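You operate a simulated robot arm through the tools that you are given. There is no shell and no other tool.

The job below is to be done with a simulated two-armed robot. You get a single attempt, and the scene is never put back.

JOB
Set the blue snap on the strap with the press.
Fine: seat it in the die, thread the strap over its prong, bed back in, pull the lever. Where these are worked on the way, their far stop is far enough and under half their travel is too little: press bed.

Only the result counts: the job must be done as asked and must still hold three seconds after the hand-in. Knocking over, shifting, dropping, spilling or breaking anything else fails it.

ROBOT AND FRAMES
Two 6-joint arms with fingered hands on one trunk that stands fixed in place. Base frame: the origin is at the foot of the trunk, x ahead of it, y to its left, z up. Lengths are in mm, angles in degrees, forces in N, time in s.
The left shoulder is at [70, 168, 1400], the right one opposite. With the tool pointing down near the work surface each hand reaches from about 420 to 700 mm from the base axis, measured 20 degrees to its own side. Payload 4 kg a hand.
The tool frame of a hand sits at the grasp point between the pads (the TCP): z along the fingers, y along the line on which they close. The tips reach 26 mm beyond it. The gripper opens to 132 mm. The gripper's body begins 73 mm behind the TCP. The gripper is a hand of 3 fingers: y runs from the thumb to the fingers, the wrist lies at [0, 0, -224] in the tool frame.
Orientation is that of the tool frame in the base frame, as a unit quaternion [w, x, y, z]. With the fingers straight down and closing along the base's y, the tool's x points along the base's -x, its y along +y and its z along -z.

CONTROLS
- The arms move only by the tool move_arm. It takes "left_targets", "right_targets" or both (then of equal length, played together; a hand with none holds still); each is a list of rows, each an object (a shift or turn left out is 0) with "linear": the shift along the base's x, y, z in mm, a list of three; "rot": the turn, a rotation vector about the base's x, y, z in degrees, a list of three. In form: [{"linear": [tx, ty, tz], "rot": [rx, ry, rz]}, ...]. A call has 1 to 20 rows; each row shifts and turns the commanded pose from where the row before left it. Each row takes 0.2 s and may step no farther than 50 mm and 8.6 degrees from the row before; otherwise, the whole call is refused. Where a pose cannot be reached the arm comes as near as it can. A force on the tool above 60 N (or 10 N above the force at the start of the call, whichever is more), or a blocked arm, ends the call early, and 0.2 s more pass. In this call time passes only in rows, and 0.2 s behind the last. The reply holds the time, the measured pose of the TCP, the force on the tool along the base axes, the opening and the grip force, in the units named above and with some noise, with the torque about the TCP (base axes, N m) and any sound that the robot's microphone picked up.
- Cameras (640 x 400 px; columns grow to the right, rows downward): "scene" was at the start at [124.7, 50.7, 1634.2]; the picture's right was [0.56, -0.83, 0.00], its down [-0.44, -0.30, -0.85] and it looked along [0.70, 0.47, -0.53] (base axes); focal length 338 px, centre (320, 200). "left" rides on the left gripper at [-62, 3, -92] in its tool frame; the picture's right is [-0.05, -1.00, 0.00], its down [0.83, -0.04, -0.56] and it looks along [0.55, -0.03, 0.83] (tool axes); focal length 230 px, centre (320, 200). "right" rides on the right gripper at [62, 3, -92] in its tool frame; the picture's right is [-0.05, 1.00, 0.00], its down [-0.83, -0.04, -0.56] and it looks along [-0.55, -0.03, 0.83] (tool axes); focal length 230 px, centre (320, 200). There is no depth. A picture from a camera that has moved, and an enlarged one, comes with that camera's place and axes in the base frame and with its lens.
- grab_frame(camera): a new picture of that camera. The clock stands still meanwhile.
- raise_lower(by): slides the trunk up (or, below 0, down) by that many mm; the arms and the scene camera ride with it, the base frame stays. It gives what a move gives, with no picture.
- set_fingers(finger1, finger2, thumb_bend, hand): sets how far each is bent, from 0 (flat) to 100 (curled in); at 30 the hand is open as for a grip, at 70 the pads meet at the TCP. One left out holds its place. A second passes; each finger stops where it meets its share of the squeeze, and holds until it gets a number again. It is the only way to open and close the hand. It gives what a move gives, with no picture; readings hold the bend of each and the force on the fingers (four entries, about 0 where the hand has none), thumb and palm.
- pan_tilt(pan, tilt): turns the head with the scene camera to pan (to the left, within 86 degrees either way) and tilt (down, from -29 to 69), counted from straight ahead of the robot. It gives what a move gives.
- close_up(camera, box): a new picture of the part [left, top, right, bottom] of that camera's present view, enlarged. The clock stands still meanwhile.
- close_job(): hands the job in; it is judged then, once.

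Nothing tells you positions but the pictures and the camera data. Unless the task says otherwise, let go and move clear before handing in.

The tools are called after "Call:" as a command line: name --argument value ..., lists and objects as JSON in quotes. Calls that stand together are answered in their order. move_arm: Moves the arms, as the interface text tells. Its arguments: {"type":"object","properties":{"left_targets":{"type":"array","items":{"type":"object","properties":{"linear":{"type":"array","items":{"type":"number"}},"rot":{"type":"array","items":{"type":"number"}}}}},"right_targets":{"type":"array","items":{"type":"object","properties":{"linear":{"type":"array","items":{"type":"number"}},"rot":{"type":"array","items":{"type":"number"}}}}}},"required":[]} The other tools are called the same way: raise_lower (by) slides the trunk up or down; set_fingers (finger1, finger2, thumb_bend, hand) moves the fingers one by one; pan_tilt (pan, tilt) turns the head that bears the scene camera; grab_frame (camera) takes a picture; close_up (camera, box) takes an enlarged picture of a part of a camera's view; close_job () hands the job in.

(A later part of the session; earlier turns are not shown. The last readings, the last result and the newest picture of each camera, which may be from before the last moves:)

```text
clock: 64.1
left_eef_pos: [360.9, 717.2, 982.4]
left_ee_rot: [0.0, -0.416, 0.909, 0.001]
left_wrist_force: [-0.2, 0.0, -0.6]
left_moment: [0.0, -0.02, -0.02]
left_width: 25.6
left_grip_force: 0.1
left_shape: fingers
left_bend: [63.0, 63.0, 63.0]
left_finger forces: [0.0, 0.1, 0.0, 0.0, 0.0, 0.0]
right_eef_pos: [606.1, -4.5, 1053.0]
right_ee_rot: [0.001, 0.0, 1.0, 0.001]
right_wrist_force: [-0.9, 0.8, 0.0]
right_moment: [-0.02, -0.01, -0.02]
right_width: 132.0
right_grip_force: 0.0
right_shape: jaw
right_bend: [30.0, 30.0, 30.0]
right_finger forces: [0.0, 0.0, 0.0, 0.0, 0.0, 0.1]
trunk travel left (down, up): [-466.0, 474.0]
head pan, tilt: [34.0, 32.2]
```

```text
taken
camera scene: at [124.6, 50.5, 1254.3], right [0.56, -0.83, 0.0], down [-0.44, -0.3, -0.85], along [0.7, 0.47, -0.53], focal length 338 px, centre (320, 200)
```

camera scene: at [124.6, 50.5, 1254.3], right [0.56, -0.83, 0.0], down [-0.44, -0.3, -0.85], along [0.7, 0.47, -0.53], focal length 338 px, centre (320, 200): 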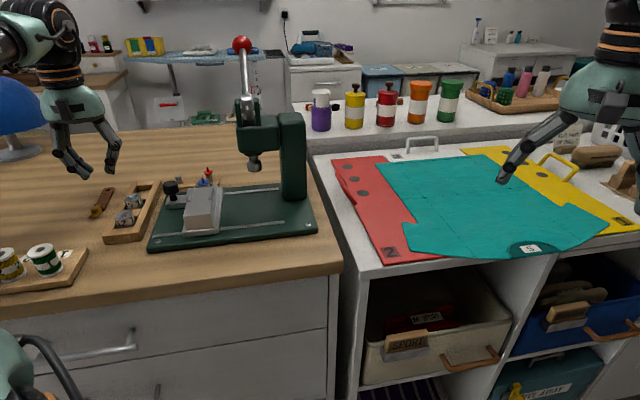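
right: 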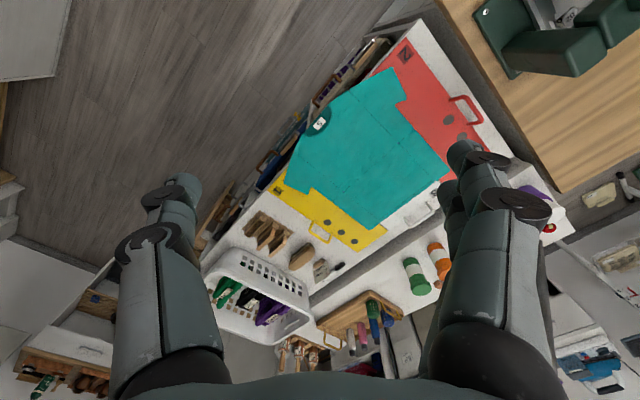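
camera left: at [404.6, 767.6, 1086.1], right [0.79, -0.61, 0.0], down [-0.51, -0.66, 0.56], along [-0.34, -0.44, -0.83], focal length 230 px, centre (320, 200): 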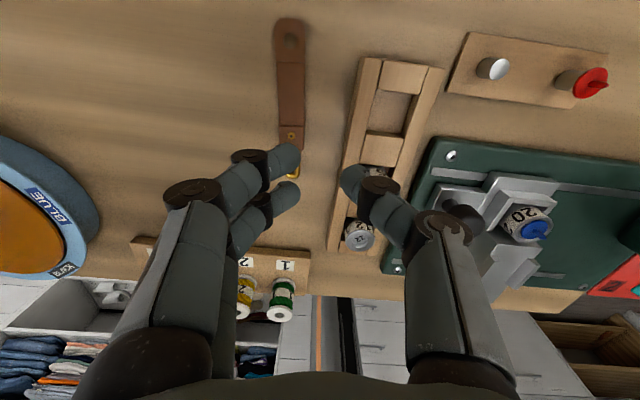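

Everything is clear. I'll move the left hand to the grip point above the folded part of the strap.

Call:
move_arm --left_targets '[{"linear": [-6, 4.5, -10]}, {"linear": [-6, 4.5, -10]}, {"linear": [-6, 4, -10]}]'

Call:
close_up --camera "left" --box '[240, 60, 400, 180]'

Call:
grab_frame --camera "left"

```text
clock: 64.9
left_eef_pos: [344.0, 729.8, 951.4]
left_ee_rot: [0.0, -0.416, 0.909, 0.002]
left_wrist_force: [0.4, 0.1, -0.2]
left_moment: [-0.01, 0.0, -0.01]
left_width: 25.3
left_grip_force: 0.1
left_shape: fingers
left_bend: [63.0, 63.0, 63.0]
left_finger forces: [0.1, 0.0, 0.0, 0.0, 0.1, 0.0]
right_eef_pos: [604.7, -3.7, 1054.0]
right_ee_rot: [0.001, 0.0, 1.0, 0.001]
right_wrist_force: [0.1, 0.5, 0.1]
right_moment: [0.01, -0.02, 0.0]
right_width: 131.8
right_grip_force: 0.0
right_shape: jaw
right_bend: [30.0, 30.0, 30.0]
right_finger forces: [0.0, 0.0, 0.1, 0.0, 0.1, 0.1]
trunk travel left (down, up): [-466.0, 474.0]
head pan, tilt: [34.0, 32.2]
```

```text
3.33 times, centred on (320, 120) of left
camera zoom: at [381.0, 780.6, 1043.6], right [0.79, -0.61, 0.0], down [-0.51, -0.66, 0.56], along [-0.34, -0.44, -0.83], focal length 767 px, centre (320, 467)
```

zoom: 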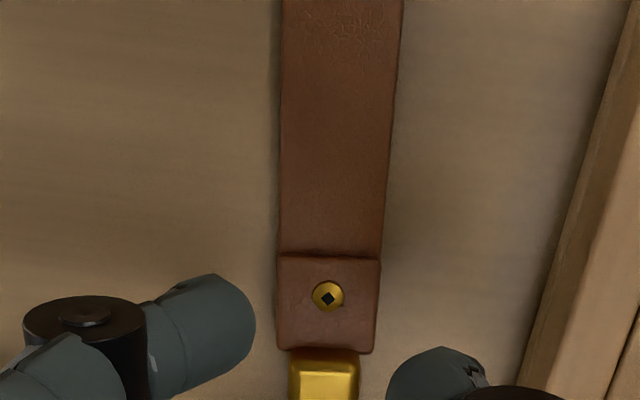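

```text
taken
camera left: at [381.0, 780.6, 1043.6], right [0.79, -0.61, 0.0], down [-0.51, -0.66, 0.56], along [-0.34, -0.44, -0.83], focal length 230 px, centre (320, 200)
```

left: 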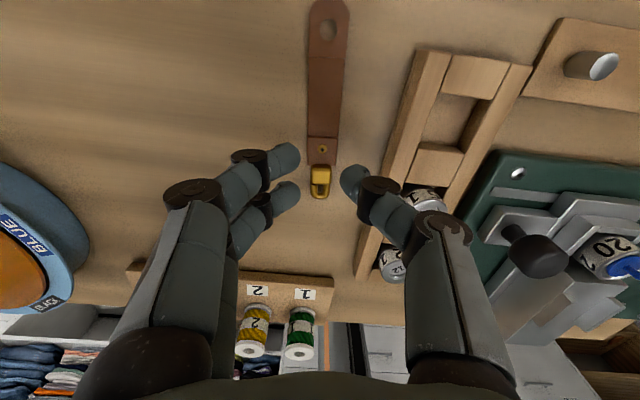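

The hand is well aligned over the strap (within 2 mm, 0.5 degrees), and the rack is about 49 mm away. I'll shift slightly toward the folded part and descend.

Call:
move_arm --left_targets '[{"linear": [-1.9, -5.0, -8]}, {"linear": [0, 0, -14]}]'

Call:
close_up --camera "left" --box '[240, 90, 400, 210]'

Call:
close_up --camera "scene" --box '[60, 130, 180, 230]'

```text
clock: 65.5
left_eef_pos: [340.2, 726.7, 929.4]
left_ee_rot: [-0.001, -0.416, 0.909, 0.001]
left_wrist_force: [-0.2, 0.2, 0.3]
left_moment: [0.03, 0.01, 0.01]
left_width: 25.4
left_grip_force: 0.0
left_shape: fingers
left_bend: [63.0, 63.0, 63.0]
left_finger forces: [0.0, 0.0, 0.0, 0.0, 0.1, 0.0]
right_eef_pos: [606.7, -3.6, 1053.1]
right_ee_rot: [0.001, 0.0, 1.0, 0.0]
right_wrist_force: [-0.3, -0.2, 0.1]
right_moment: [-0.01, 0.01, -0.04]
right_width: 132.2
right_grip_force: 0.1
right_shape: jaw
right_bend: [30.0, 30.0, 30.0]
right_finger forces: [0.0, 0.1, 0.0, 0.1, 0.0, 0.0]
trunk travel left (down, up): [-466.0, 474.0]
head pan, tilt: [34.0, 32.2]
```

```text
3.33 times, centred on (320, 150) of left
camera zoom: at [378.8, 776.1, 1021.5], right [0.79, -0.61, 0.0], down [-0.51, -0.66, 0.56], along [-0.34, -0.44, -0.83], focal length 767 px, centre (320, 367)
```

zoom: 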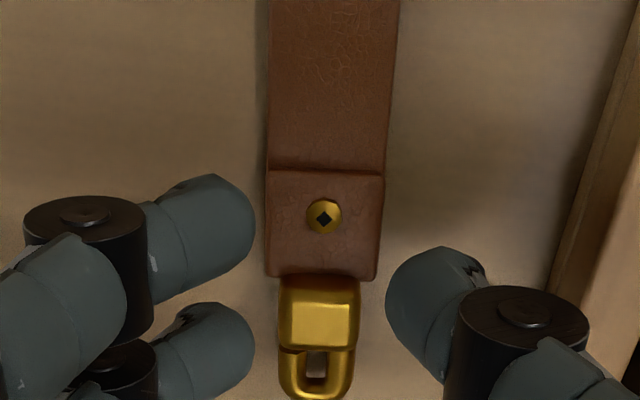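

```text
4.00 times, centred on (120, 180) of scene
camera zoom: at [125.1, 51.4, 1254.1], right [0.56, -0.83, 0.0], down [-0.44, -0.3, -0.85], along [0.7, 0.47, -0.53], focal length 1350 px, centre (1120, 280)
```

zoom: 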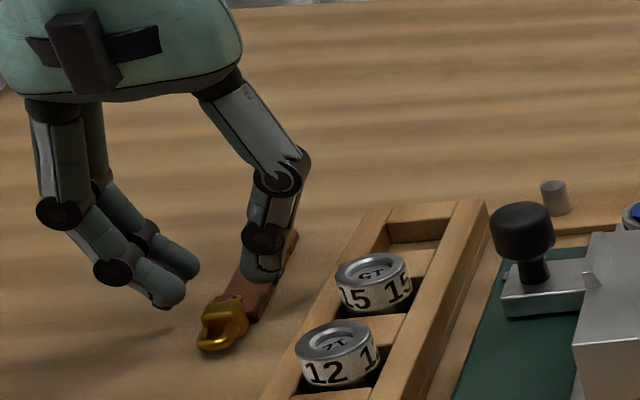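

The gap is about equal to the strap's width, so I'll open the fingers a little before going down to the table.

Call:
set_fingers --hand "left" --finger1 59 --finger2 59 --thumb_bend 59

Call:
move_arm --left_targets '[{"linear": [0.6, -0.5, -6]}, {"linear": [0, 0, -5]}]'

Call:
close_up --camera "left" --box '[240, 90, 400, 210]'

Call:
close_up --camera "scene" --box '[75, 160, 155, 225]'

```text
clock: 66.5
left_eef_pos: [340.3, 725.8, 929.6]
left_ee_rot: [0.0, -0.416, 0.909, 0.001]
left_wrist_force: [-0.1, 0.3, -0.5]
left_moment: [0.0, 0.02, 0.01]
left_width: 37.2
left_grip_force: 0.1
left_shape: fingers
left_bend: [59.0, 59.0, 59.0]
left_finger forces: [0.0, 0.0, 0.0, 0.0, 0.0, 0.0]
right_eef_pos: [605.7, -4.2, 1053.9]
right_ee_rot: [0.001, 0.0, 1.0, 0.002]
right_wrist_force: [0.3, -0.5, 0.4]
right_moment: [0.03, -0.01, 0.0]
right_width: 132.0
right_grip_force: 0.2
right_shape: jaw
right_bend: [30.0, 30.0, 30.0]
right_finger forces: [0.1, 0.0, 0.0, 0.0, 0.0, 0.1]
trunk travel left (down, up): [-466.0, 474.0]
head pan, tilt: [34.0, 32.2]
```

```text
clock: 67.1
left_eef_pos: [343.2, 723.2, 921.1]
left_ee_rot: [-0.001, -0.416, 0.909, 0.001]
left_wrist_force: [0.2, 0.6, -0.1]
left_moment: [-0.02, 0.01, -0.04]
left_width: 37.7
left_grip_force: 0.0
left_shape: fingers
left_bend: [59.0, 59.0, 59.0]
left_finger forces: [0.1, 0.0, 0.0, 0.1, 0.1, 0.1]
right_eef_pos: [604.4, -4.0, 1053.6]
right_ee_rot: [0.002, 0.0, 1.0, 0.001]
right_wrist_force: [0.2, -0.6, 0.0]
right_moment: [0.03, -0.05, 0.0]
right_width: 132.0
right_grip_force: 0.0
right_shape: jaw
right_bend: [30.0, 30.0, 30.0]
right_finger forces: [0.0, 0.1, 0.1, 0.1, 0.0, 0.0]
trunk travel left (down, up): [-466.0, 474.0]
head pan, tilt: [34.0, 32.2]
```

```text
3.33 times, centred on (320, 150) of left
camera zoom: at [381.7, 773.4, 1012.3], right [0.79, -0.61, 0.0], down [-0.51, -0.66, 0.56], along [-0.34, -0.44, -0.83], focal length 767 px, centre (320, 367)
```

zoom: 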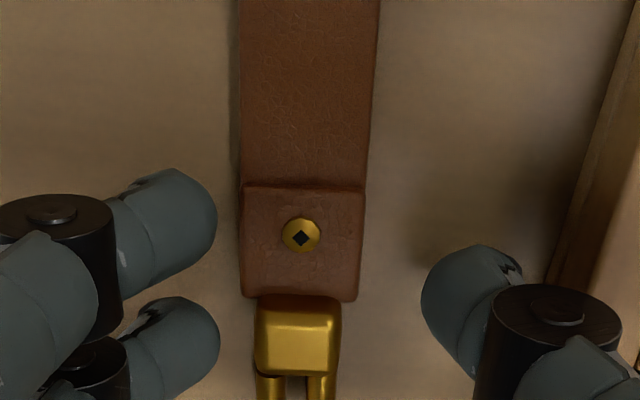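

```text
6.15 times, centred on (115, 192) of scene
camera zoom: at [124.6, 50.6, 1254.2], right [0.56, -0.83, 0.0], down [-0.44, -0.3, -0.85], along [0.7, 0.47, -0.53], focal length 2077 px, centre (1582, 246)
```

zoom: 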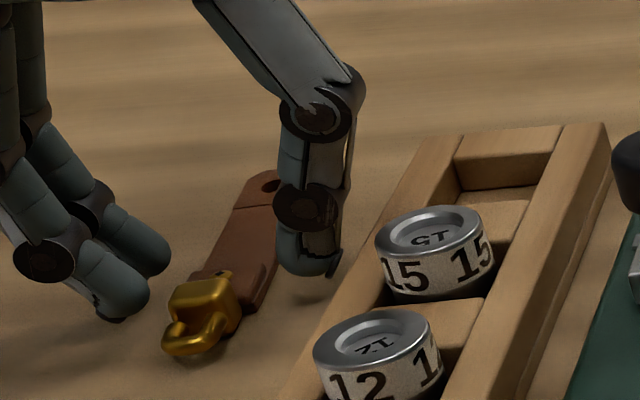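

The hand drifted about 4 mm toward the rack side. I'll correct it.

Call:
move_arm --left_targets '[{"linear": [-2.8, 2.4, 0]}]'

Call:
close_up --camera "left" --box '[240, 90, 400, 210]'

```text
clock: 67.5
left_eef_pos: [343.1, 722.8, 921.1]
left_ee_rot: [0.0, -0.417, 0.909, 0.002]
left_wrist_force: [-0.2, 0.4, -0.2]
left_moment: [0.01, 0.02, 0.0]
left_width: 37.6
left_grip_force: 0.0
left_shape: fingers
left_bend: [59.0, 59.0, 59.0]
left_finger forces: [0.1, 0.1, 0.0, 0.1, 0.0, 0.1]
left hand out of reach, approached as far as the arm can: row 1
right_eef_pos: [605.7, -3.8, 1054.0]
right_ee_rot: [0.002, 0.0, 1.0, 0.002]
right_wrist_force: [0.9, 0.9, -0.3]
right_moment: [-0.03, -0.02, -0.01]
right_width: 132.0
right_grip_force: 0.0
right_shape: jaw
right_bend: [30.0, 30.0, 30.0]
right_finger forces: [0.0, 0.0, 0.0, 0.1, 0.0, 0.0]
trunk travel left (down, up): [-466.0, 474.0]
head pan, tilt: [34.0, 32.2]
```

```text
3.33 times, centred on (320, 150) of left
camera zoom: at [381.2, 773.9, 1013.3], right [0.79, -0.61, 0.0], down [-0.51, -0.66, 0.56], along [-0.34, -0.44, -0.83], focal length 767 px, centre (320, 367)
```

zoom: 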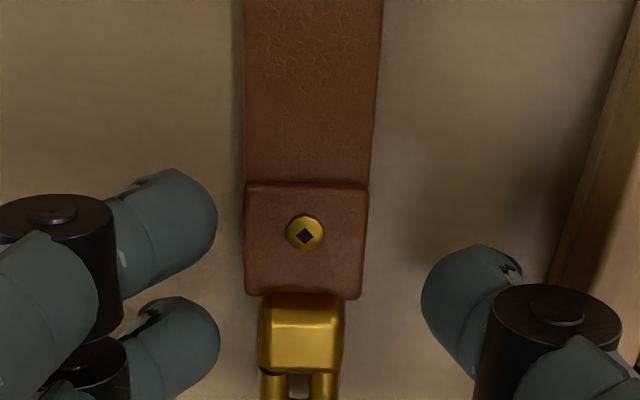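

The reach boundary seems to relax when the arm is stretched further, so I'll raise the hand and lower the trunk another 80 mm (the right hand stays well above its counter).

Call:
move_arm --left_targets '[{"linear": [0, 0, 30]}, {"linear": [0, 0, 30]}, {"linear": [0, 0, 25]}]'

Call:
raise_lower --by -80

Call:
close_up --camera "left" --box '[240, 90, 400, 210]'

```text
clock: 68.3
left_eef_pos: [343.2, 722.8, 1009.3]
left_ee_rot: [0.001, -0.416, 0.909, 0.002]
left_wrist_force: [-0.4, -1.1, -0.2]
left_moment: [0.02, 0.03, -0.01]
left_width: 37.6
left_grip_force: 0.1
left_shape: fingers
left_bend: [59.0, 59.0, 59.0]
left_finger forces: [0.0, 0.1, 0.1, 0.0, 0.0, 0.0]
right_eef_pos: [605.2, -4.7, 1053.2]
right_ee_rot: [0.002, 0.0, 1.0, 0.001]
right_wrist_force: [-0.5, -0.1, 0.6]
right_moment: [0.01, 0.01, 0.0]
right_width: 132.0
right_grip_force: 0.0
right_shape: jaw
right_bend: [30.0, 30.0, 30.0]
right_finger forces: [0.0, 0.0, 0.1, 0.0, 0.0, 0.0]
trunk travel left (down, up): [-466.0, 474.0]
head pan, tilt: [34.0, 32.2]
```

```text
clock: 69.4
left_eef_pos: [343.7, 723.5, 927.7]
left_ee_rot: [0.0, -0.416, 0.909, 0.001]
left_wrist_force: [0.4, 0.7, 0.1]
left_moment: [0.0, 0.01, -0.03]
left_width: 37.7
left_grip_force: 0.0
left_shape: fingers
left_bend: [59.0, 59.0, 59.0]
left_finger forces: [0.0, 0.0, 0.0, 0.1, 0.0, 0.1]
right_eef_pos: [603.9, -4.3, 974.8]
right_ee_rot: [0.002, 0.0, 1.0, 0.001]
right_wrist_force: [0.1, -0.8, 0.8]
right_moment: [0.03, -0.03, 0.0]
right_width: 131.7
right_grip_force: 0.1
right_shape: jaw
right_bend: [30.0, 30.0, 30.0]
right_finger forces: [0.0, 0.0, 0.1, 0.0, 0.0, 0.0]
trunk travel left (down, up): [-386.0, 554.0]
head pan, tilt: [34.0, 32.2]
```

```text
3.33 times, centred on (320, 150) of left
camera zoom: at [381.9, 773.8, 1020.4], right [0.79, -0.61, 0.0], down [-0.51, -0.66, 0.55], along [-0.34, -0.44, -0.83], focal length 767 px, centre (320, 367)
```

zoom: 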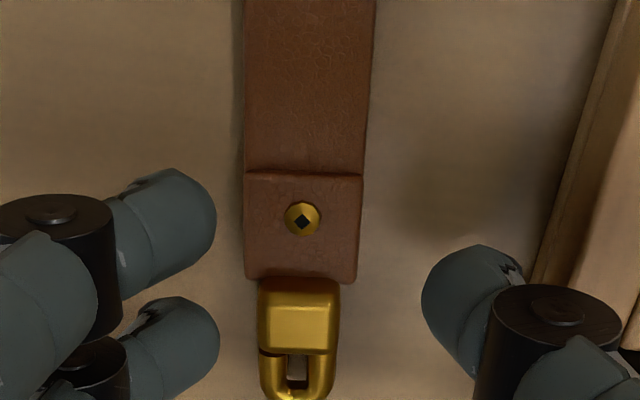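

I'll re-centre over the strap and check that the arm follows.

Call:
move_arm --left_targets '[{"linear": [-2.6, 2.2, 0]}, {"linear": [0, 0, -4]}]'

Call:
close_up --camera "left" --box '[240, 90, 400, 210]'

```text
clock: 70.0
left_eef_pos: [341.1, 725.8, 923.7]
left_ee_rot: [0.0, -0.416, 0.909, 0.0]
left_wrist_force: [0.0, 0.9, 0.1]
left_moment: [0.02, 0.01, 0.04]
left_width: 37.7
left_grip_force: 0.2
left_shape: fingers
left_bend: [59.0, 59.0, 59.0]
left_finger forces: [0.0, 0.1, 0.0, 0.0, 0.0, 0.0]
right_eef_pos: [606.3, -3.9, 974.4]
right_ee_rot: [0.001, 0.001, 1.0, 0.001]
right_wrist_force: [0.5, -1.2, -0.1]
right_moment: [0.01, 0.01, 0.01]
right_width: 131.7
right_grip_force: 0.0
right_shape: jaw
right_bend: [30.0, 30.0, 30.0]
right_finger forces: [0.1, 0.0, 0.0, 0.0, 0.0, 0.0]
trunk travel left (down, up): [-386.0, 554.0]
head pan, tilt: [34.0, 32.2]
```

```text
3.33 times, centred on (320, 150) of left
camera zoom: at [379.0, 776.2, 1015.4], right [0.79, -0.61, 0.0], down [-0.51, -0.66, 0.56], along [-0.34, -0.44, -0.83], focal length 767 px, centre (320, 367)
```

zoom: 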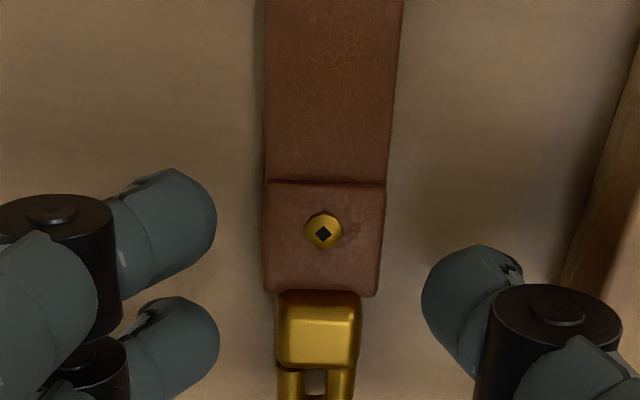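

Centred. I'll descend toward the table in small steps.

Call:
move_arm --left_targets '[{"linear": [0, 0, -4]}, {"linear": [0, 0, -2]}, {"linear": [0, 0, -1.5]}]'

Call:
close_up --camera "scene" --box '[80, 110, 160, 175]'

Call:
close_up --camera "left" --box '[240, 90, 400, 210]'

```text
clock: 70.8
left_eef_pos: [341.0, 726.3, 915.9]
left_ee_rot: [-0.001, -0.417, 0.909, 0.001]
left_wrist_force: [-0.6, 0.2, -0.1]
left_moment: [0.02, 0.05, 0.03]
left_width: 37.6
left_grip_force: 0.0
left_shape: fingers
left_bend: [59.0, 59.0, 59.0]
left_finger forces: [0.0, 0.1, 0.0, 0.1, 0.0, 0.1]
right_eef_pos: [604.7, -4.0, 973.9]
right_ee_rot: [0.002, 0.0, 1.0, 0.001]
right_wrist_force: [0.0, 0.1, 0.2]
right_moment: [-0.03, 0.0, -0.02]
right_width: 132.0
right_grip_force: 0.0
right_shape: jaw
right_bend: [30.0, 30.0, 30.0]
right_finger forces: [0.1, 0.1, 0.1, 0.0, 0.0, 0.1]
trunk travel left (down, up): [-386.0, 554.0]
head pan, tilt: [34.0, 32.2]
```

```text
6.15 times, centred on (120, 142) of scene
camera zoom: at [124.6, 50.8, 1174.2], right [0.56, -0.83, 0.0], down [-0.44, -0.3, -0.85], along [0.7, 0.47, -0.53], focal length 2077 px, centre (1551, 554)
```

zoom: 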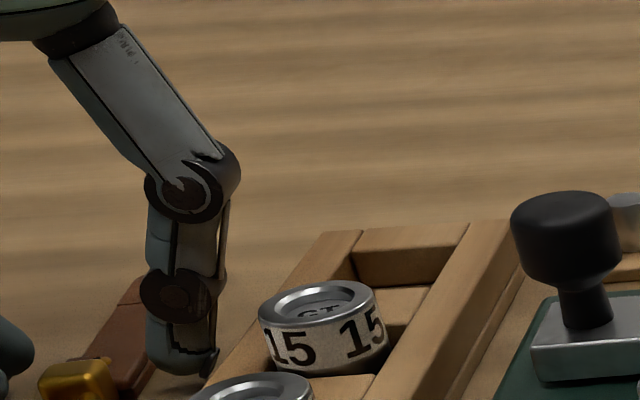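

```text
3.33 times, centred on (320, 150) of left
camera zoom: at [378.4, 775.6, 1008.4], right [0.79, -0.61, 0.0], down [-0.51, -0.66, 0.55], along [-0.34, -0.44, -0.83], focal length 767 px, centre (320, 367)
```

zoom: 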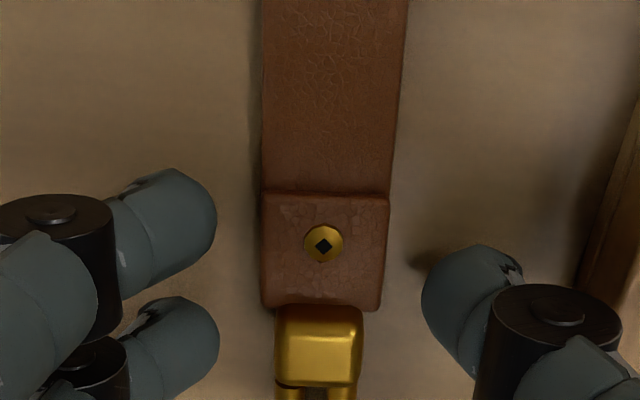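

The thumb's shadow shows the tips are just above the table. A few more millimetres, watching the force.

Call:
move_arm --left_targets '[{"linear": [0, 0, -1.5]}, {"linear": [0, 0, -1]}]'

Call:
move_arm --left_targets '[{"linear": [0, 0, -1]}, {"linear": [0, 0, -1]}]'

Call:
close_up --camera "left" --box '[240, 90, 400, 210]'

```text
clock: 71.4
left_eef_pos: [341.3, 725.2, 914.3]
left_ee_rot: [0.0, -0.416, 0.909, 0.001]
left_wrist_force: [0.4, 0.3, 0.2]
left_moment: [-0.02, -0.01, 0.03]
left_width: 37.7
left_grip_force: 0.0
left_shape: fingers
left_bend: [59.0, 59.0, 59.0]
left_finger forces: [0.1, 0.0, 0.0, 0.0, 0.0, 0.0]
right_eef_pos: [606.0, -3.8, 973.4]
right_ee_rot: [0.002, -0.001, 1.0, 0.001]
right_wrist_force: [-0.6, 0.8, -0.4]
right_moment: [-0.02, 0.03, -0.01]
right_width: 131.8
right_grip_force: 0.0
right_shape: jaw
right_bend: [30.0, 30.0, 30.0]
right_finger forces: [0.0, 0.1, 0.0, 0.1, 0.0, 0.1]
trunk travel left (down, up): [-386.0, 554.0]
head pan, tilt: [34.0, 32.2]
```

```text
clock: 72.0
left_eef_pos: [340.9, 725.6, 912.5]
left_ee_rot: [-0.001, -0.416, 0.909, 0.001]
left_wrist_force: [0.8, 0.4, 2.1]
left_moment: [0.03, -0.06, 0.05]
left_width: 37.6
left_grip_force: 1.2
left_shape: fingers
left_bend: [59.0, 59.0, 59.0]
left_finger forces: [0.1, 0.0, 0.1, 0.0, 1.7, 0.0]
right_eef_pos: [603.9, -2.8, 974.1]
right_ee_rot: [0.003, 0.0, 1.0, 0.001]
right_wrist_force: [0.8, 0.4, 0.0]
right_moment: [-0.02, 0.01, 0.0]
right_width: 131.7
right_grip_force: 0.1
right_shape: jaw
right_bend: [30.0, 30.0, 30.0]
right_finger forces: [0.1, 0.1, 0.1, 0.0, 0.1, 0.1]
trunk travel left (down, up): [-386.0, 554.0]
head pan, tilt: [34.0, 32.2]
```

```text
3.33 times, centred on (320, 150) of left
camera zoom: at [379.4, 776.2, 1004.6], right [0.79, -0.61, 0.0], down [-0.51, -0.66, 0.55], along [-0.34, -0.44, -0.83], focal length 767 px, centre (320, 367)
```

zoom: 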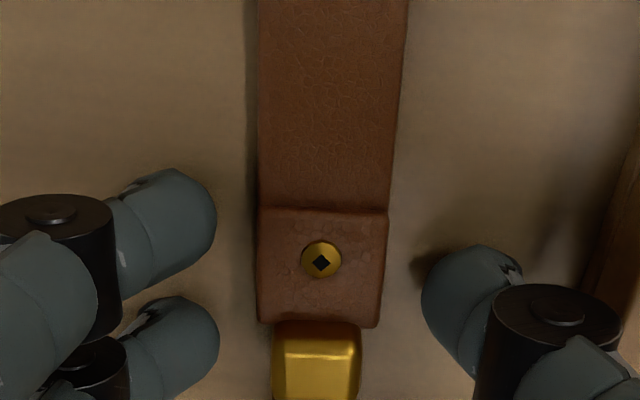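

The thumb touches the table. Since the tips rise while closing, I'll close part-way, lower a bit more, then grip.

Call:
set_fingers --hand "left" --finger1 62 --finger2 62 --thumb_bend 62

Call:
move_arm --left_targets '[{"linear": [0, 0, -1.5]}, {"linear": [0, 0, -1]}]'

Call:
close_up --camera "left" --box '[240, 90, 400, 210]'

```text
clock: 73.0
left_eef_pos: [341.4, 726.8, 912.5]
left_ee_rot: [0.0, -0.417, 0.909, 0.001]
left_wrist_force: [0.1, 0.3, -0.3]
left_moment: [0.0, -0.01, 0.0]
left_width: 29.2
left_grip_force: 0.1
left_shape: fingers
left_bend: [62.0, 62.0, 62.0]
left_finger forces: [0.0, 0.0, 0.1, 0.0, 0.1, 0.1]
right_eef_pos: [604.9, -3.6, 974.3]
right_ee_rot: [0.0, 0.0, 1.0, 0.0]
right_wrist_force: [-0.4, 0.7, -0.1]
right_moment: [0.0, 0.0, 0.01]
right_width: 131.7
right_grip_force: 0.0
right_shape: jaw
right_bend: [30.0, 30.0, 30.0]
right_finger forces: [0.0, 0.1, 0.0, 0.0, 0.0, 0.0]
trunk travel left (down, up): [-386.0, 554.0]
head pan, tilt: [34.0, 32.2]
```

```text
clock: 73.6
left_eef_pos: [342.1, 725.5, 911.1]
left_ee_rot: [0.001, -0.417, 0.909, 0.002]
left_wrist_force: [1.6, 1.6, 7.8]
left_moment: [-0.02, -0.1, 0.01]
left_width: 28.8
left_grip_force: 4.1
left_shape: fingers
left_bend: [62.0, 62.0, 62.0]
left_finger forces: [1.0, 1.5, 0.0, 0.0, 5.5, 0.0]
right_eef_pos: [604.5, -4.5, 974.1]
right_ee_rot: [0.002, 0.0, 1.0, 0.002]
right_wrist_force: [-0.5, 0.6, 1.1]
right_moment: [-0.03, 0.0, 0.01]
right_width: 131.9
right_grip_force: 0.1
right_shape: jaw
right_bend: [30.0, 30.0, 30.0]
right_finger forces: [0.1, 0.0, 0.0, 0.0, 0.1, 0.0]
trunk travel left (down, up): [-386.0, 554.0]
head pan, tilt: [34.0, 32.2]
```

```text
3.33 times, centred on (320, 150) of left
camera zoom: at [379.2, 775.1, 1003.5], right [0.79, -0.61, 0.0], down [-0.51, -0.66, 0.55], along [-0.34, -0.44, -0.83], focal length 767 px, centre (320, 367)
```

zoom: 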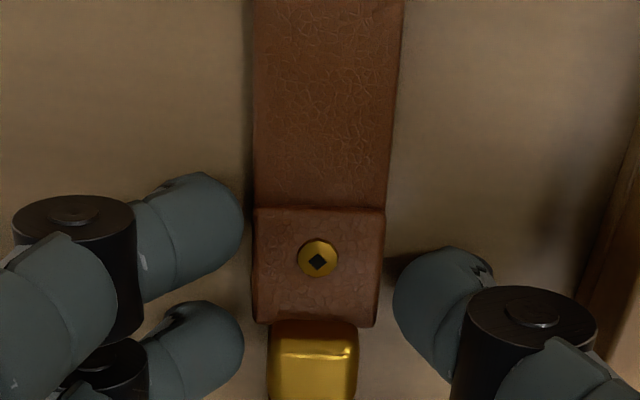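

All three tips rest on the table with the strap centred between them. I'll close on the strap.

Call:
set_fingers --hand "left" --finger1 65 --finger2 65 --thumb_bend 65

Call:
close_up --camera "left" --box '[240, 90, 400, 210]'

```text
clock: 74.6
left_eef_pos: [341.0, 725.2, 910.0]
left_ee_rot: [0.0, -0.416, 0.909, 0.001]
left_wrist_force: [0.0, -2.2, 4.2]
left_moment: [-0.08, -0.08, -0.03]
left_width: 21.1
left_grip_force: 2.5
left_shape: fingers
left_bend: [65.0, 65.0, 65.0]
left_finger forces: [0.1, 0.1, 0.0, 0.1, 4.3, 0.0]
right_eef_pos: [605.4, -5.3, 974.1]
right_ee_rot: [0.002, 0.0, 1.0, 0.001]
right_wrist_force: [-0.7, -0.4, 0.3]
right_moment: [0.01, -0.01, 0.0]
right_width: 131.9
right_grip_force: 0.0
right_shape: jaw
right_bend: [30.0, 30.0, 30.0]
right_finger forces: [0.0, 0.1, 0.0, 0.0, 0.0, 0.0]
trunk travel left (down, up): [-386.0, 554.0]
head pan, tilt: [34.0, 32.2]
```

```text
3.33 times, centred on (320, 150) of left
camera zoom: at [379.3, 774.9, 1002.4], right [0.79, -0.61, 0.0], down [-0.51, -0.66, 0.55], along [-0.34, -0.44, -0.83], focal length 767 px, centre (320, 367)
```

zoom: 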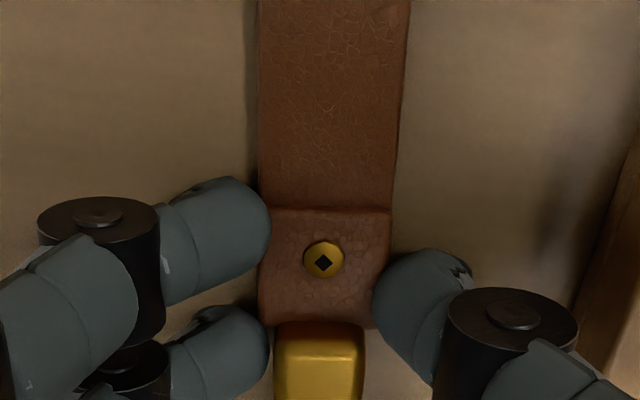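

Now the final squeeze.

Call:
set_fingers --hand "left" --finger1 70 --finger2 70 --thumb_bend 69

Call:
close_up --camera "left" --box '[240, 90, 400, 210]'

```text
clock: 75.6
left_eef_pos: [340.9, 724.9, 910.7]
left_ee_rot: [-0.002, -0.416, 0.909, 0.001]
left_wrist_force: [-1.8, 2.2, 4.5]
left_moment: [0.0, 0.0, 0.03]
left_width: 10.1
left_grip_force: 5.6
left_shape: fingers
left_bend: [69.0, 67.0, 69.0]
left_finger forces: [2.8, 2.0, 0.1, 0.0, 5.3, 0.0]
right_eef_pos: [604.6, -3.8, 973.4]
right_ee_rot: [0.003, -0.001, 1.0, 0.001]
right_wrist_force: [0.1, 0.6, -0.1]
right_moment: [0.0, 0.01, 0.03]
right_width: 131.2
right_grip_force: 0.1
right_shape: jaw
right_bend: [30.0, 30.0, 30.0]
right_finger forces: [0.0, 0.0, 0.1, 0.0, 0.1, 0.0]
trunk travel left (down, up): [-386.0, 554.0]
head pan, tilt: [34.0, 32.2]
```

```text
3.33 times, centred on (320, 150) of left
camera zoom: at [378.9, 775.6, 1002.3], right [0.79, -0.61, 0.0], down [-0.51, -0.66, 0.55], along [-0.34, -0.44, -0.83], focal length 767 px, centre (320, 367)
```

zoom: 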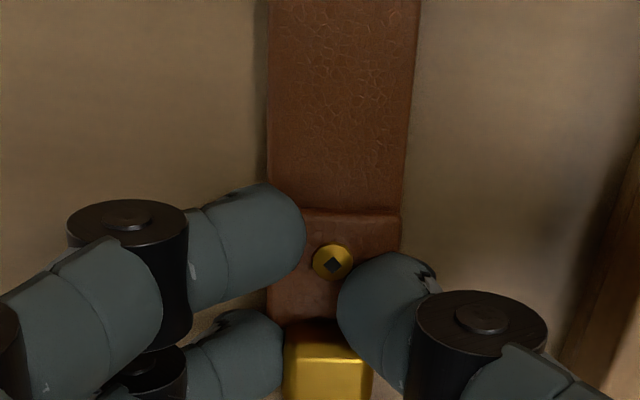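

The tips rode up on top of the thin leather, so that grip would not lift it. The brass block and hook are taller and narrower; I'll release, lift slightly and move about 24 mm toward the buckle.

Call:
set_fingers --hand "left" --finger1 60 --finger2 60 --thumb_bend 60

Call:
move_arm --left_targets '[{"linear": [0, 0, 14]}, {"linear": [-8, -9, 4]}, {"linear": [-8, -9.5, 0]}]'

Call:
grab_frame --camera "left"

Call:
close_up --camera "left" --box '[240, 90, 400, 210]'

```text
clock: 76.6
left_eef_pos: [340.1, 725.2, 910.8]
left_ee_rot: [0.001, -0.417, 0.909, 0.002]
left_wrist_force: [2.4, 2.9, 12.7]
left_moment: [0.04, -0.12, 0.01]
left_width: 29.7
left_grip_force: 6.6
left_shape: fingers
left_bend: [61.0, 61.0, 62.0]
left_finger forces: [2.4, 2.7, 0.0, 0.0, 7.9, 0.0]
right_eef_pos: [604.8, -6.9, 973.2]
right_ee_rot: [0.001, -0.001, 1.0, 0.002]
right_wrist_force: [-0.5, 0.7, 0.6]
right_moment: [0.02, -0.03, 0.01]
right_width: 131.8
right_grip_force: 0.1
right_shape: jaw
right_bend: [30.0, 30.0, 30.0]
right_finger forces: [0.0, 0.1, 0.1, 0.0, 0.0, 0.0]
trunk travel left (down, up): [-386.0, 554.0]
head pan, tilt: [34.0, 32.2]
```

```text
clock: 77.4
left_eef_pos: [323.6, 707.7, 927.0]
left_ee_rot: [-0.001, -0.417, 0.909, 0.001]
left_wrist_force: [0.7, 0.1, 0.1]
left_moment: [-0.03, 0.01, 0.0]
left_width: 34.2
left_grip_force: 0.2
left_shape: fingers
left_bend: [60.0, 60.0, 60.0]
left_finger forces: [0.0, 0.1, 0.1, 0.1, 0.1, 0.2]
right_eef_pos: [604.8, -3.7, 974.2]
right_ee_rot: [0.001, 0.0, 1.0, 0.0]
right_wrist_force: [0.4, -0.2, 0.8]
right_moment: [-0.03, 0.01, 0.01]
right_width: 131.8
right_grip_force: 0.0
right_shape: jaw
right_bend: [30.0, 30.0, 30.0]
right_finger forces: [0.0, 0.1, 0.1, 0.0, 0.1, 0.0]
trunk travel left (down, up): [-386.0, 554.0]
head pan, tilt: [34.0, 32.2]
```

```text
taken
camera left: at [363.0, 757.8, 1018.8], right [0.79, -0.61, 0.0], down [-0.51, -0.66, 0.56], along [-0.34, -0.44, -0.83], focal length 230 px, centre (320, 200)
```

left: 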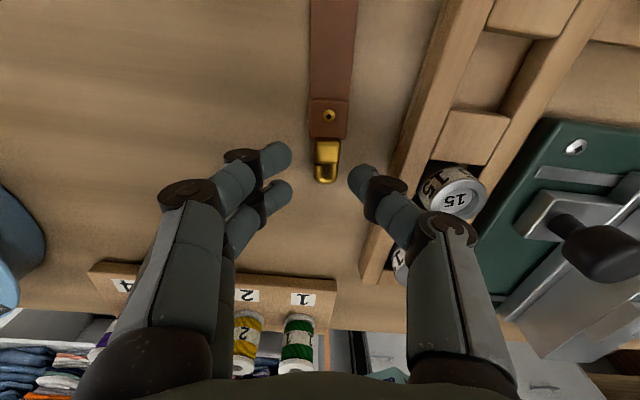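

```text
3.33 times, centred on (320, 150) of left
camera zoom: at [363.0, 757.8, 1018.8], right [0.79, -0.61, 0.0], down [-0.51, -0.66, 0.56], along [-0.34, -0.44, -0.83], focal length 767 px, centre (320, 367)
```

zoom: 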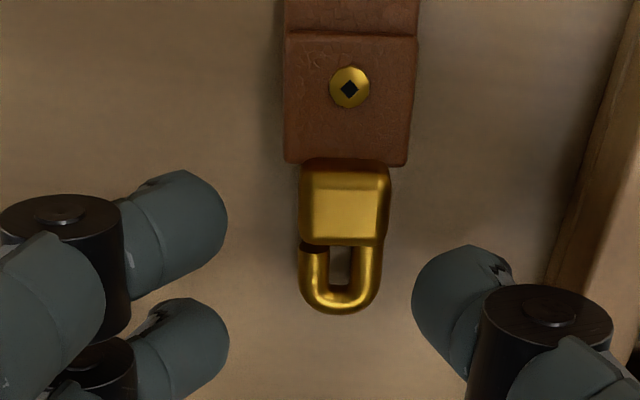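

The hand reached the buckle: finger 1 is level with the block and finger 2 with the hook. The buckle sits 4 mm toward the thumb, so I'll narrow the fingers (for rack clearance), shift and align.

Call:
set_fingers --hand "left" --finger1 64 --finger2 64 --thumb_bend 64

Call:
move_arm --left_targets '[{"linear": [3.2, -2.7, 0], "rot": [0, 0, 1.6]}, {"linear": [0, 0, -5]}]'

Call:
close_up --camera "left" --box '[240, 90, 400, 210]'

Call:
close_up --camera "scene" --box '[60, 110, 140, 175]'

```text
clock: 78.4
left_eef_pos: [324.4, 707.4, 926.2]
left_ee_rot: [0.0, -0.417, 0.909, 0.001]
left_wrist_force: [0.3, -0.1, 0.4]
left_moment: [0.0, 0.02, 0.02]
left_width: 23.0
left_grip_force: 0.0
left_shape: fingers
left_bend: [64.0, 64.0, 64.0]
left_finger forces: [0.0, 0.1, 0.0, 0.1, 0.1, 0.1]
right_eef_pos: [604.9, -3.4, 974.4]
right_ee_rot: [0.002, -0.001, 1.0, 0.001]
right_wrist_force: [-0.7, -1.0, -0.6]
right_moment: [0.02, -0.02, 0.01]
right_width: 131.9
right_grip_force: 0.1
right_shape: jaw
right_bend: [30.0, 30.0, 30.0]
right_finger forces: [0.1, 0.0, 0.0, 0.1, 0.0, 0.2]
trunk travel left (down, up): [-386.0, 554.0]
head pan, tilt: [34.0, 32.2]
```

```text
clock: 79.0
left_eef_pos: [328.2, 705.6, 921.9]
left_ee_rot: [0.0, -0.43, 0.903, 0.001]
left_wrist_force: [-0.3, 0.3, 0.6]
left_moment: [-0.01, 0.0, -0.03]
left_width: 23.0
left_grip_force: 0.0
left_shape: fingers
left_bend: [64.0, 64.0, 64.0]
left_finger forces: [0.0, 0.1, 0.0, 0.0, 0.1, 0.0]
right_eef_pos: [605.5, -3.6, 973.7]
right_ee_rot: [0.002, -0.001, 1.0, -0.001]
right_wrist_force: [-0.4, 0.8, 0.1]
right_moment: [0.01, 0.02, 0.0]
right_width: 132.0
right_grip_force: 0.2
right_shape: jaw
right_bend: [30.0, 30.0, 30.0]
right_finger forces: [0.1, 0.0, 0.0, 0.0, 0.0, 0.0]
trunk travel left (down, up): [-386.0, 554.0]
head pan, tilt: [34.0, 32.2]
```

```text
3.33 times, centred on (320, 150) of left
camera zoom: at [365.6, 756.6, 1013.6], right [0.81, -0.59, 0.0], down [-0.49, -0.67, 0.56], along [-0.33, -0.45, -0.83], focal length 767 px, centre (320, 367)
```

zoom: 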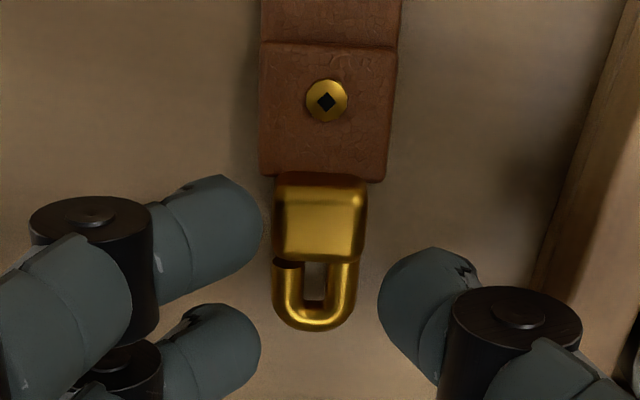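

```text
6.15 times, centred on (100, 142) of scene
camera zoom: at [124.6, 51.2, 1174.2], right [0.56, -0.83, 0.0], down [-0.44, -0.3, -0.85], along [0.7, 0.47, -0.53], focal length 2077 px, centre (1674, 554)
```

zoom: 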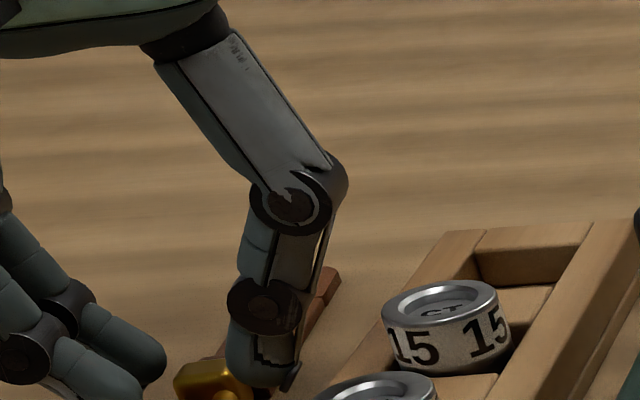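

Well centred. I'll open by a hair and descend to the table over the buckle.

Call:
set_fingers --hand "left" --finger1 63 --finger2 63 --thumb_bend 63

Call:
move_arm --left_targets '[{"linear": [0, 0, -5]}, {"linear": [0, 0, -3]}, {"linear": [0, 0, -2]}]'

Call:
close_up --camera "left" --box '[240, 90, 400, 210]'

```text
clock: 80.0
left_eef_pos: [329.2, 704.5, 922.6]
left_ee_rot: [0.0, -0.429, 0.903, 0.002]
left_wrist_force: [0.6, 0.5, -0.7]
left_moment: [0.01, -0.04, 0.01]
left_width: 25.1
left_grip_force: 0.0
left_shape: fingers
left_bend: [63.0, 63.0, 63.0]
left_finger forces: [0.1, 0.0, 0.0, 0.0, 0.0, 0.0]
right_eef_pos: [604.6, -4.0, 973.8]
right_ee_rot: [0.002, 0.0, 1.0, 0.001]
right_wrist_force: [-0.4, 0.3, -0.4]
right_moment: [0.03, 0.01, -0.01]
right_width: 132.2
right_grip_force: 0.0
right_shape: jaw
right_bend: [30.0, 30.0, 30.0]
right_finger forces: [0.1, 0.0, 0.0, 0.0, 0.0, 0.1]
trunk travel left (down, up): [-386.0, 554.0]
head pan, tilt: [34.0, 32.2]
```

```text
clock: 80.8
left_eef_pos: [330.1, 704.5, 912.0]
left_ee_rot: [0.0, -0.429, 0.904, 0.001]
left_wrist_force: [0.3, -0.6, -0.5]
left_moment: [-0.01, 0.01, -0.03]
left_width: 25.0
left_grip_force: 0.0
left_shape: fingers
left_bend: [63.0, 63.0, 63.0]
left_finger forces: [0.1, 0.0, 0.0, 0.0, 0.0, 0.0]
right_eef_pos: [605.8, -4.3, 973.9]
right_ee_rot: [0.001, -0.001, 1.0, 0.001]
right_wrist_force: [0.8, 0.2, 0.5]
right_moment: [0.0, 0.02, -0.01]
right_width: 131.8
right_grip_force: 0.1
right_shape: jaw
right_bend: [30.0, 30.0, 30.0]
right_finger forces: [0.1, 0.0, 0.0, 0.1, 0.0, 0.0]
trunk travel left (down, up): [-386.0, 554.0]
head pan, tilt: [34.0, 32.2]
```

```text
3.33 times, centred on (320, 150) of left
camera zoom: at [366.1, 755.7, 1003.7], right [0.81, -0.59, 0.0], down [-0.49, -0.67, 0.56], along [-0.33, -0.45, -0.83], focal length 767 px, centre (320, 367)
```

zoom: 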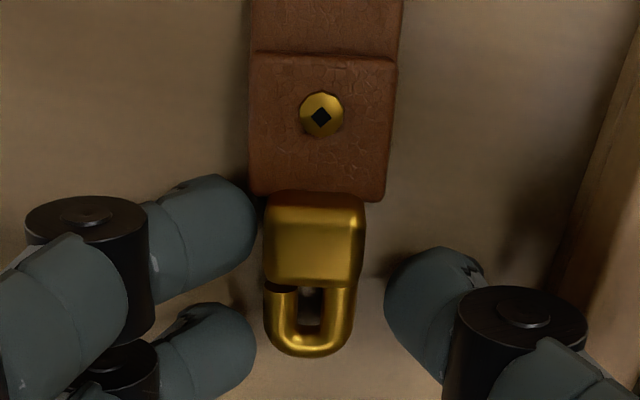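

Fingers flank the buckle. Down to table contact now.

Call:
move_arm --left_targets '[{"linear": [-0.6, 0.5, -1.5]}, {"linear": [0, 0, -1]}]'

Call:
set_fingers --hand "left" --finger1 66 --finger2 66 --thumb_bend 65

Call:
close_up --camera "left" --box '[240, 90, 400, 210]'

```text
clock: 81.4
left_eef_pos: [327.9, 705.2, 910.8]
left_ee_rot: [0.0, -0.429, 0.903, 0.001]
left_wrist_force: [2.2, 1.1, 5.6]
left_moment: [-0.06, -0.09, 0.03]
left_width: 24.6
left_grip_force: 2.1
left_shape: fingers
left_bend: [63.0, 63.0, 63.0]
left_finger forces: [0.0, 0.1, 0.0, 0.0, 4.6, 0.0]
right_eef_pos: [604.6, -5.2, 973.8]
right_ee_rot: [0.001, 0.0, 1.0, 0.001]
right_wrist_force: [-0.5, 0.2, 0.2]
right_moment: [0.0, 0.02, -0.01]
right_width: 132.0
right_grip_force: 0.1
right_shape: jaw
right_bend: [30.0, 30.0, 30.0]
right_finger forces: [0.0, 0.1, 0.0, 0.0, 0.1, 0.1]
trunk travel left (down, up): [-386.0, 554.0]
head pan, tilt: [34.0, 32.2]
```

```text
clock: 82.4
left_eef_pos: [328.6, 705.2, 908.9]
left_ee_rot: [0.0, -0.428, 0.904, 0.001]
left_wrist_force: [0.5, -0.6, 1.3]
left_moment: [-0.01, -0.06, -0.01]
left_width: 19.3
left_grip_force: 1.3
left_shape: fingers
left_bend: [65.0, 66.0, 65.0]
left_finger forces: [0.2, 0.2, 0.0, 0.1, 2.6, 0.1]
right_eef_pos: [605.0, -4.6, 974.0]
right_ee_rot: [0.001, 0.001, 1.0, 0.001]
right_wrist_force: [0.1, 0.4, 0.1]
right_moment: [-0.01, 0.03, -0.02]
right_width: 132.0
right_grip_force: 0.1
right_shape: jaw
right_bend: [30.0, 30.0, 30.0]
right_finger forces: [0.0, 0.0, 0.0, 0.0, 0.0, 0.0]
trunk travel left (down, up): [-386.0, 554.0]
head pan, tilt: [34.0, 32.2]
```

```text
3.33 times, centred on (320, 150) of left
camera zoom: at [365.2, 755.8, 1002.4], right [0.81, -0.59, 0.0], down [-0.49, -0.67, 0.55], along [-0.33, -0.45, -0.83], focal length 767 px, centre (320, 367)
```

zoom: 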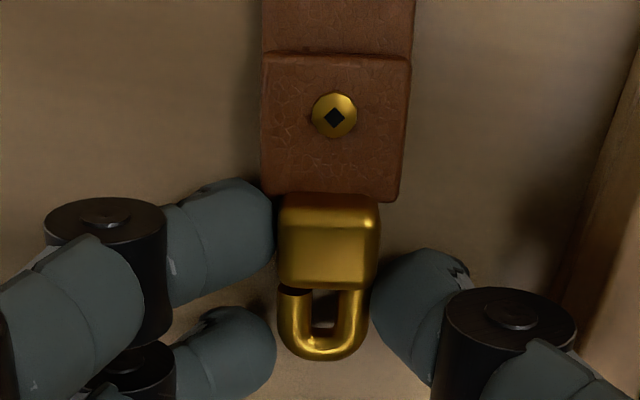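

The tips meet the buckle's sides. I'll lower 1 mm more and squeeze.

Call:
move_arm --left_targets '[{"linear": [0, 0, -1]}]'

Call:
set_fingers --hand "left" --finger1 71 --finger2 71 --thumb_bend 70

Call:
close_up --camera "left" --box '[240, 90, 400, 210]'

```text
clock: 82.8
left_eef_pos: [329.4, 705.1, 909.7]
left_ee_rot: [0.001, -0.429, 0.903, 0.001]
left_wrist_force: [-0.7, -1.6, 4.0]
left_moment: [-0.1, -0.06, -0.05]
left_width: 19.4
left_grip_force: 2.1
left_shape: fingers
left_bend: [66.0, 66.0, 65.0]
left_finger forces: [0.2, 0.2, 0.0, 0.0, 4.6, 0.0]
right_eef_pos: [605.2, -5.6, 973.4]
right_ee_rot: [0.002, 0.0, 1.0, 0.001]
right_wrist_force: [0.2, 0.0, 0.6]
right_moment: [-0.02, 0.01, 0.0]
right_width: 132.0
right_grip_force: 0.1
right_shape: jaw
right_bend: [30.0, 30.0, 30.0]
right_finger forces: [0.0, 0.0, 0.1, 0.1, 0.0, 0.0]
trunk travel left (down, up): [-386.0, 554.0]
head pan, tilt: [34.0, 32.2]
```

```text
clock: 83.8
left_eef_pos: [329.2, 705.8, 910.4]
left_ee_rot: [-0.001, -0.429, 0.903, 0.001]
left_wrist_force: [0.1, -1.4, 1.7]
left_moment: [-0.06, -0.04, -0.04]
left_width: 16.0
left_grip_force: 8.0
left_shape: fingers
left_bend: [68.0, 68.0, 68.0]
left_finger forces: [3.5, 3.5, 0.0, 0.0, 9.0, 0.0]
right_eef_pos: [605.9, -3.6, 974.7]
right_ee_rot: [0.001, 0.0, 1.0, 0.001]
right_wrist_force: [0.1, -1.3, 0.0]
right_moment: [-0.02, 0.04, 0.0]
right_width: 132.0
right_grip_force: 0.2
right_shape: jaw
right_bend: [30.0, 30.0, 30.0]
right_finger forces: [0.1, 0.0, 0.0, 0.0, 0.0, 0.1]
trunk travel left (down, up): [-386.0, 554.0]
head pan, tilt: [34.0, 32.2]
```

```text
3.33 times, centred on (320, 150) of left
camera zoom: at [365.3, 756.3, 1001.7], right [0.81, -0.59, 0.0], down [-0.49, -0.67, 0.55], along [-0.33, -0.45, -0.83], focal length 767 px, centre (320, 367)
```

zoom: 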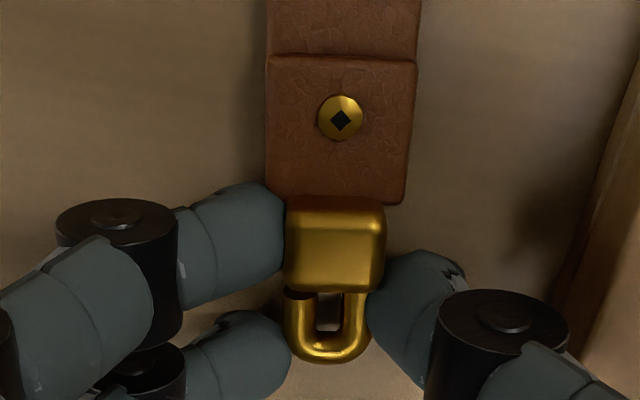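

Balanced grip on the buckle (3.5 / 3.5 / 9 N). I'll lift gently and check that the strap follows level.

Call:
move_arm --left_targets '[{"linear": [0, 0, 2]}, {"linear": [0, 0, 3]}, {"linear": [0, 0, 5]}, {"linear": [0, 0, 5]}]'

Call:
grab_frame --camera "left"

Call:
close_up --camera "scene" --box '[60, 110, 140, 175]'

```text
clock: 84.8
left_eef_pos: [328.6, 703.9, 924.5]
left_ee_rot: [0.0, -0.429, 0.903, 0.001]
left_wrist_force: [-0.5, 0.4, 0.6]
left_moment: [-0.04, 0.01, 0.02]
left_width: 16.2
left_grip_force: 6.9
left_shape: fingers
left_bend: [68.0, 68.0, 68.0]
left_finger forces: [3.4, 3.6, 0.0, 0.0, 7.0, 0.1]
right_eef_pos: [605.4, -4.3, 973.8]
right_ee_rot: [0.002, 0.0, 1.0, 0.001]
right_wrist_force: [-0.2, 0.0, 0.5]
right_moment: [0.0, 0.01, -0.04]
right_width: 131.9
right_grip_force: 0.0
right_shape: jaw
right_bend: [30.0, 30.0, 30.0]
right_finger forces: [0.0, 0.0, 0.0, 0.0, 0.0, 0.1]
trunk travel left (down, up): [-386.0, 554.0]
head pan, tilt: [34.0, 32.2]
```

```text
taken
camera left: at [364.3, 755.6, 1015.9], right [0.81, -0.59, 0.0], down [-0.49, -0.67, 0.55], along [-0.33, -0.45, -0.83], focal length 230 px, centre (320, 200)
```

left: 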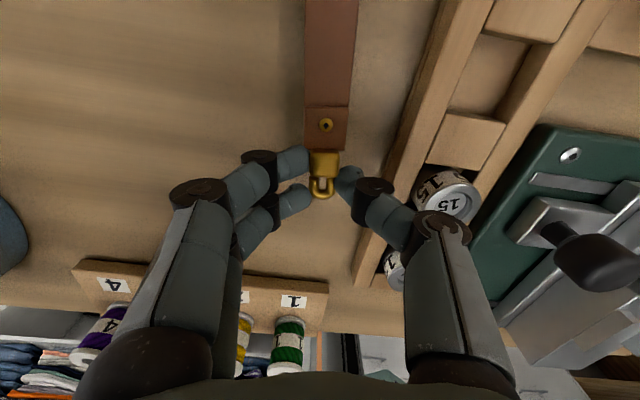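

```text
6.15 times, centred on (100, 142) of scene
camera zoom: at [124.6, 50.6, 1174.2], right [0.56, -0.83, 0.0], down [-0.44, -0.3, -0.85], along [0.7, 0.47, -0.53], focal length 2077 px, centre (1674, 554)
```

zoom: 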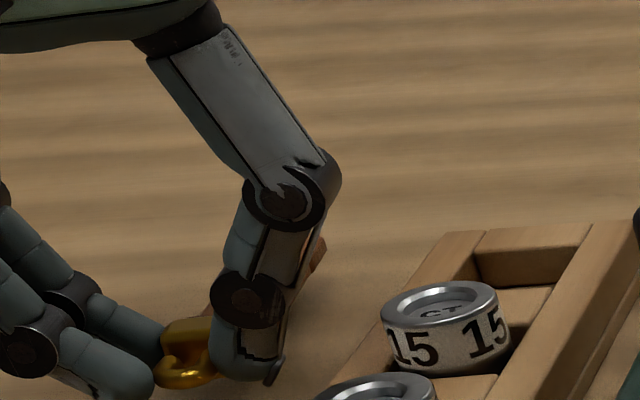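

The strap is off the table and level. I'll raise the trunk 300 mm for a better scene view, carrying the strap up with it.

Call:
raise_lower --by 300

Call:
grab_frame --camera "left"

Call:
grab_frame --camera "scene"

```text
clock: 87.8
left_eef_pos: [328.0, 703.3, 1222.2]
left_ee_rot: [-0.001, -0.429, 0.903, 0.001]
left_wrist_force: [1.3, 0.0, -0.3]
left_moment: [0.0, 0.03, 0.02]
left_width: 16.1
left_grip_force: 7.0
left_shape: fingers
left_bend: [68.0, 68.0, 68.0]
left_finger forces: [3.4, 3.7, 0.0, 0.1, 7.0, 0.1]
right_eef_pos: [605.1, -4.6, 1273.8]
right_ee_rot: [0.001, 0.0, 1.0, 0.001]
right_wrist_force: [-0.2, -0.5, -0.3]
right_moment: [-0.01, -0.03, -0.02]
right_width: 131.9
right_grip_force: 0.0
right_shape: jaw
right_bend: [30.0, 30.0, 30.0]
right_finger forces: [0.0, 0.1, 0.0, 0.0, 0.0, 0.0]
trunk travel left (down, up): [-686.0, 254.0]
head pan, tilt: [34.0, 32.2]
```

```text
taken
camera left: at [364.4, 755.8, 1315.6], right [0.81, -0.59, 0.0], down [-0.49, -0.67, 0.56], along [-0.33, -0.45, -0.83], focal length 230 px, centre (320, 200)
```

left: 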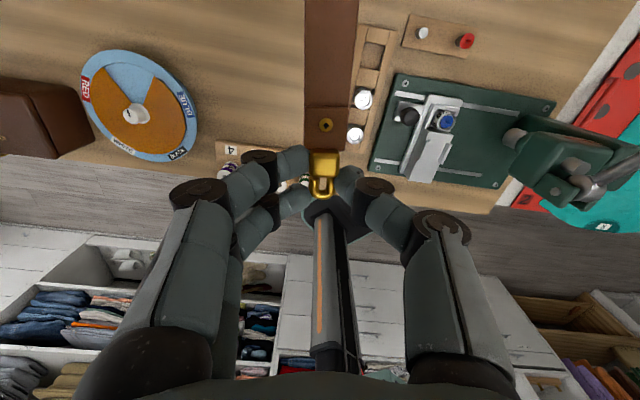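

```text
taken
camera scene: at [124.8, 50.9, 1474.1], right [0.56, -0.83, 0.0], down [-0.44, -0.3, -0.85], along [0.7, 0.47, -0.53], focal length 338 px, centre (320, 200)
```

scene: 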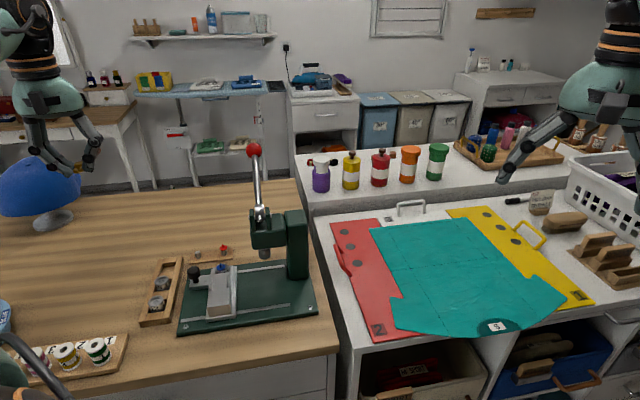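

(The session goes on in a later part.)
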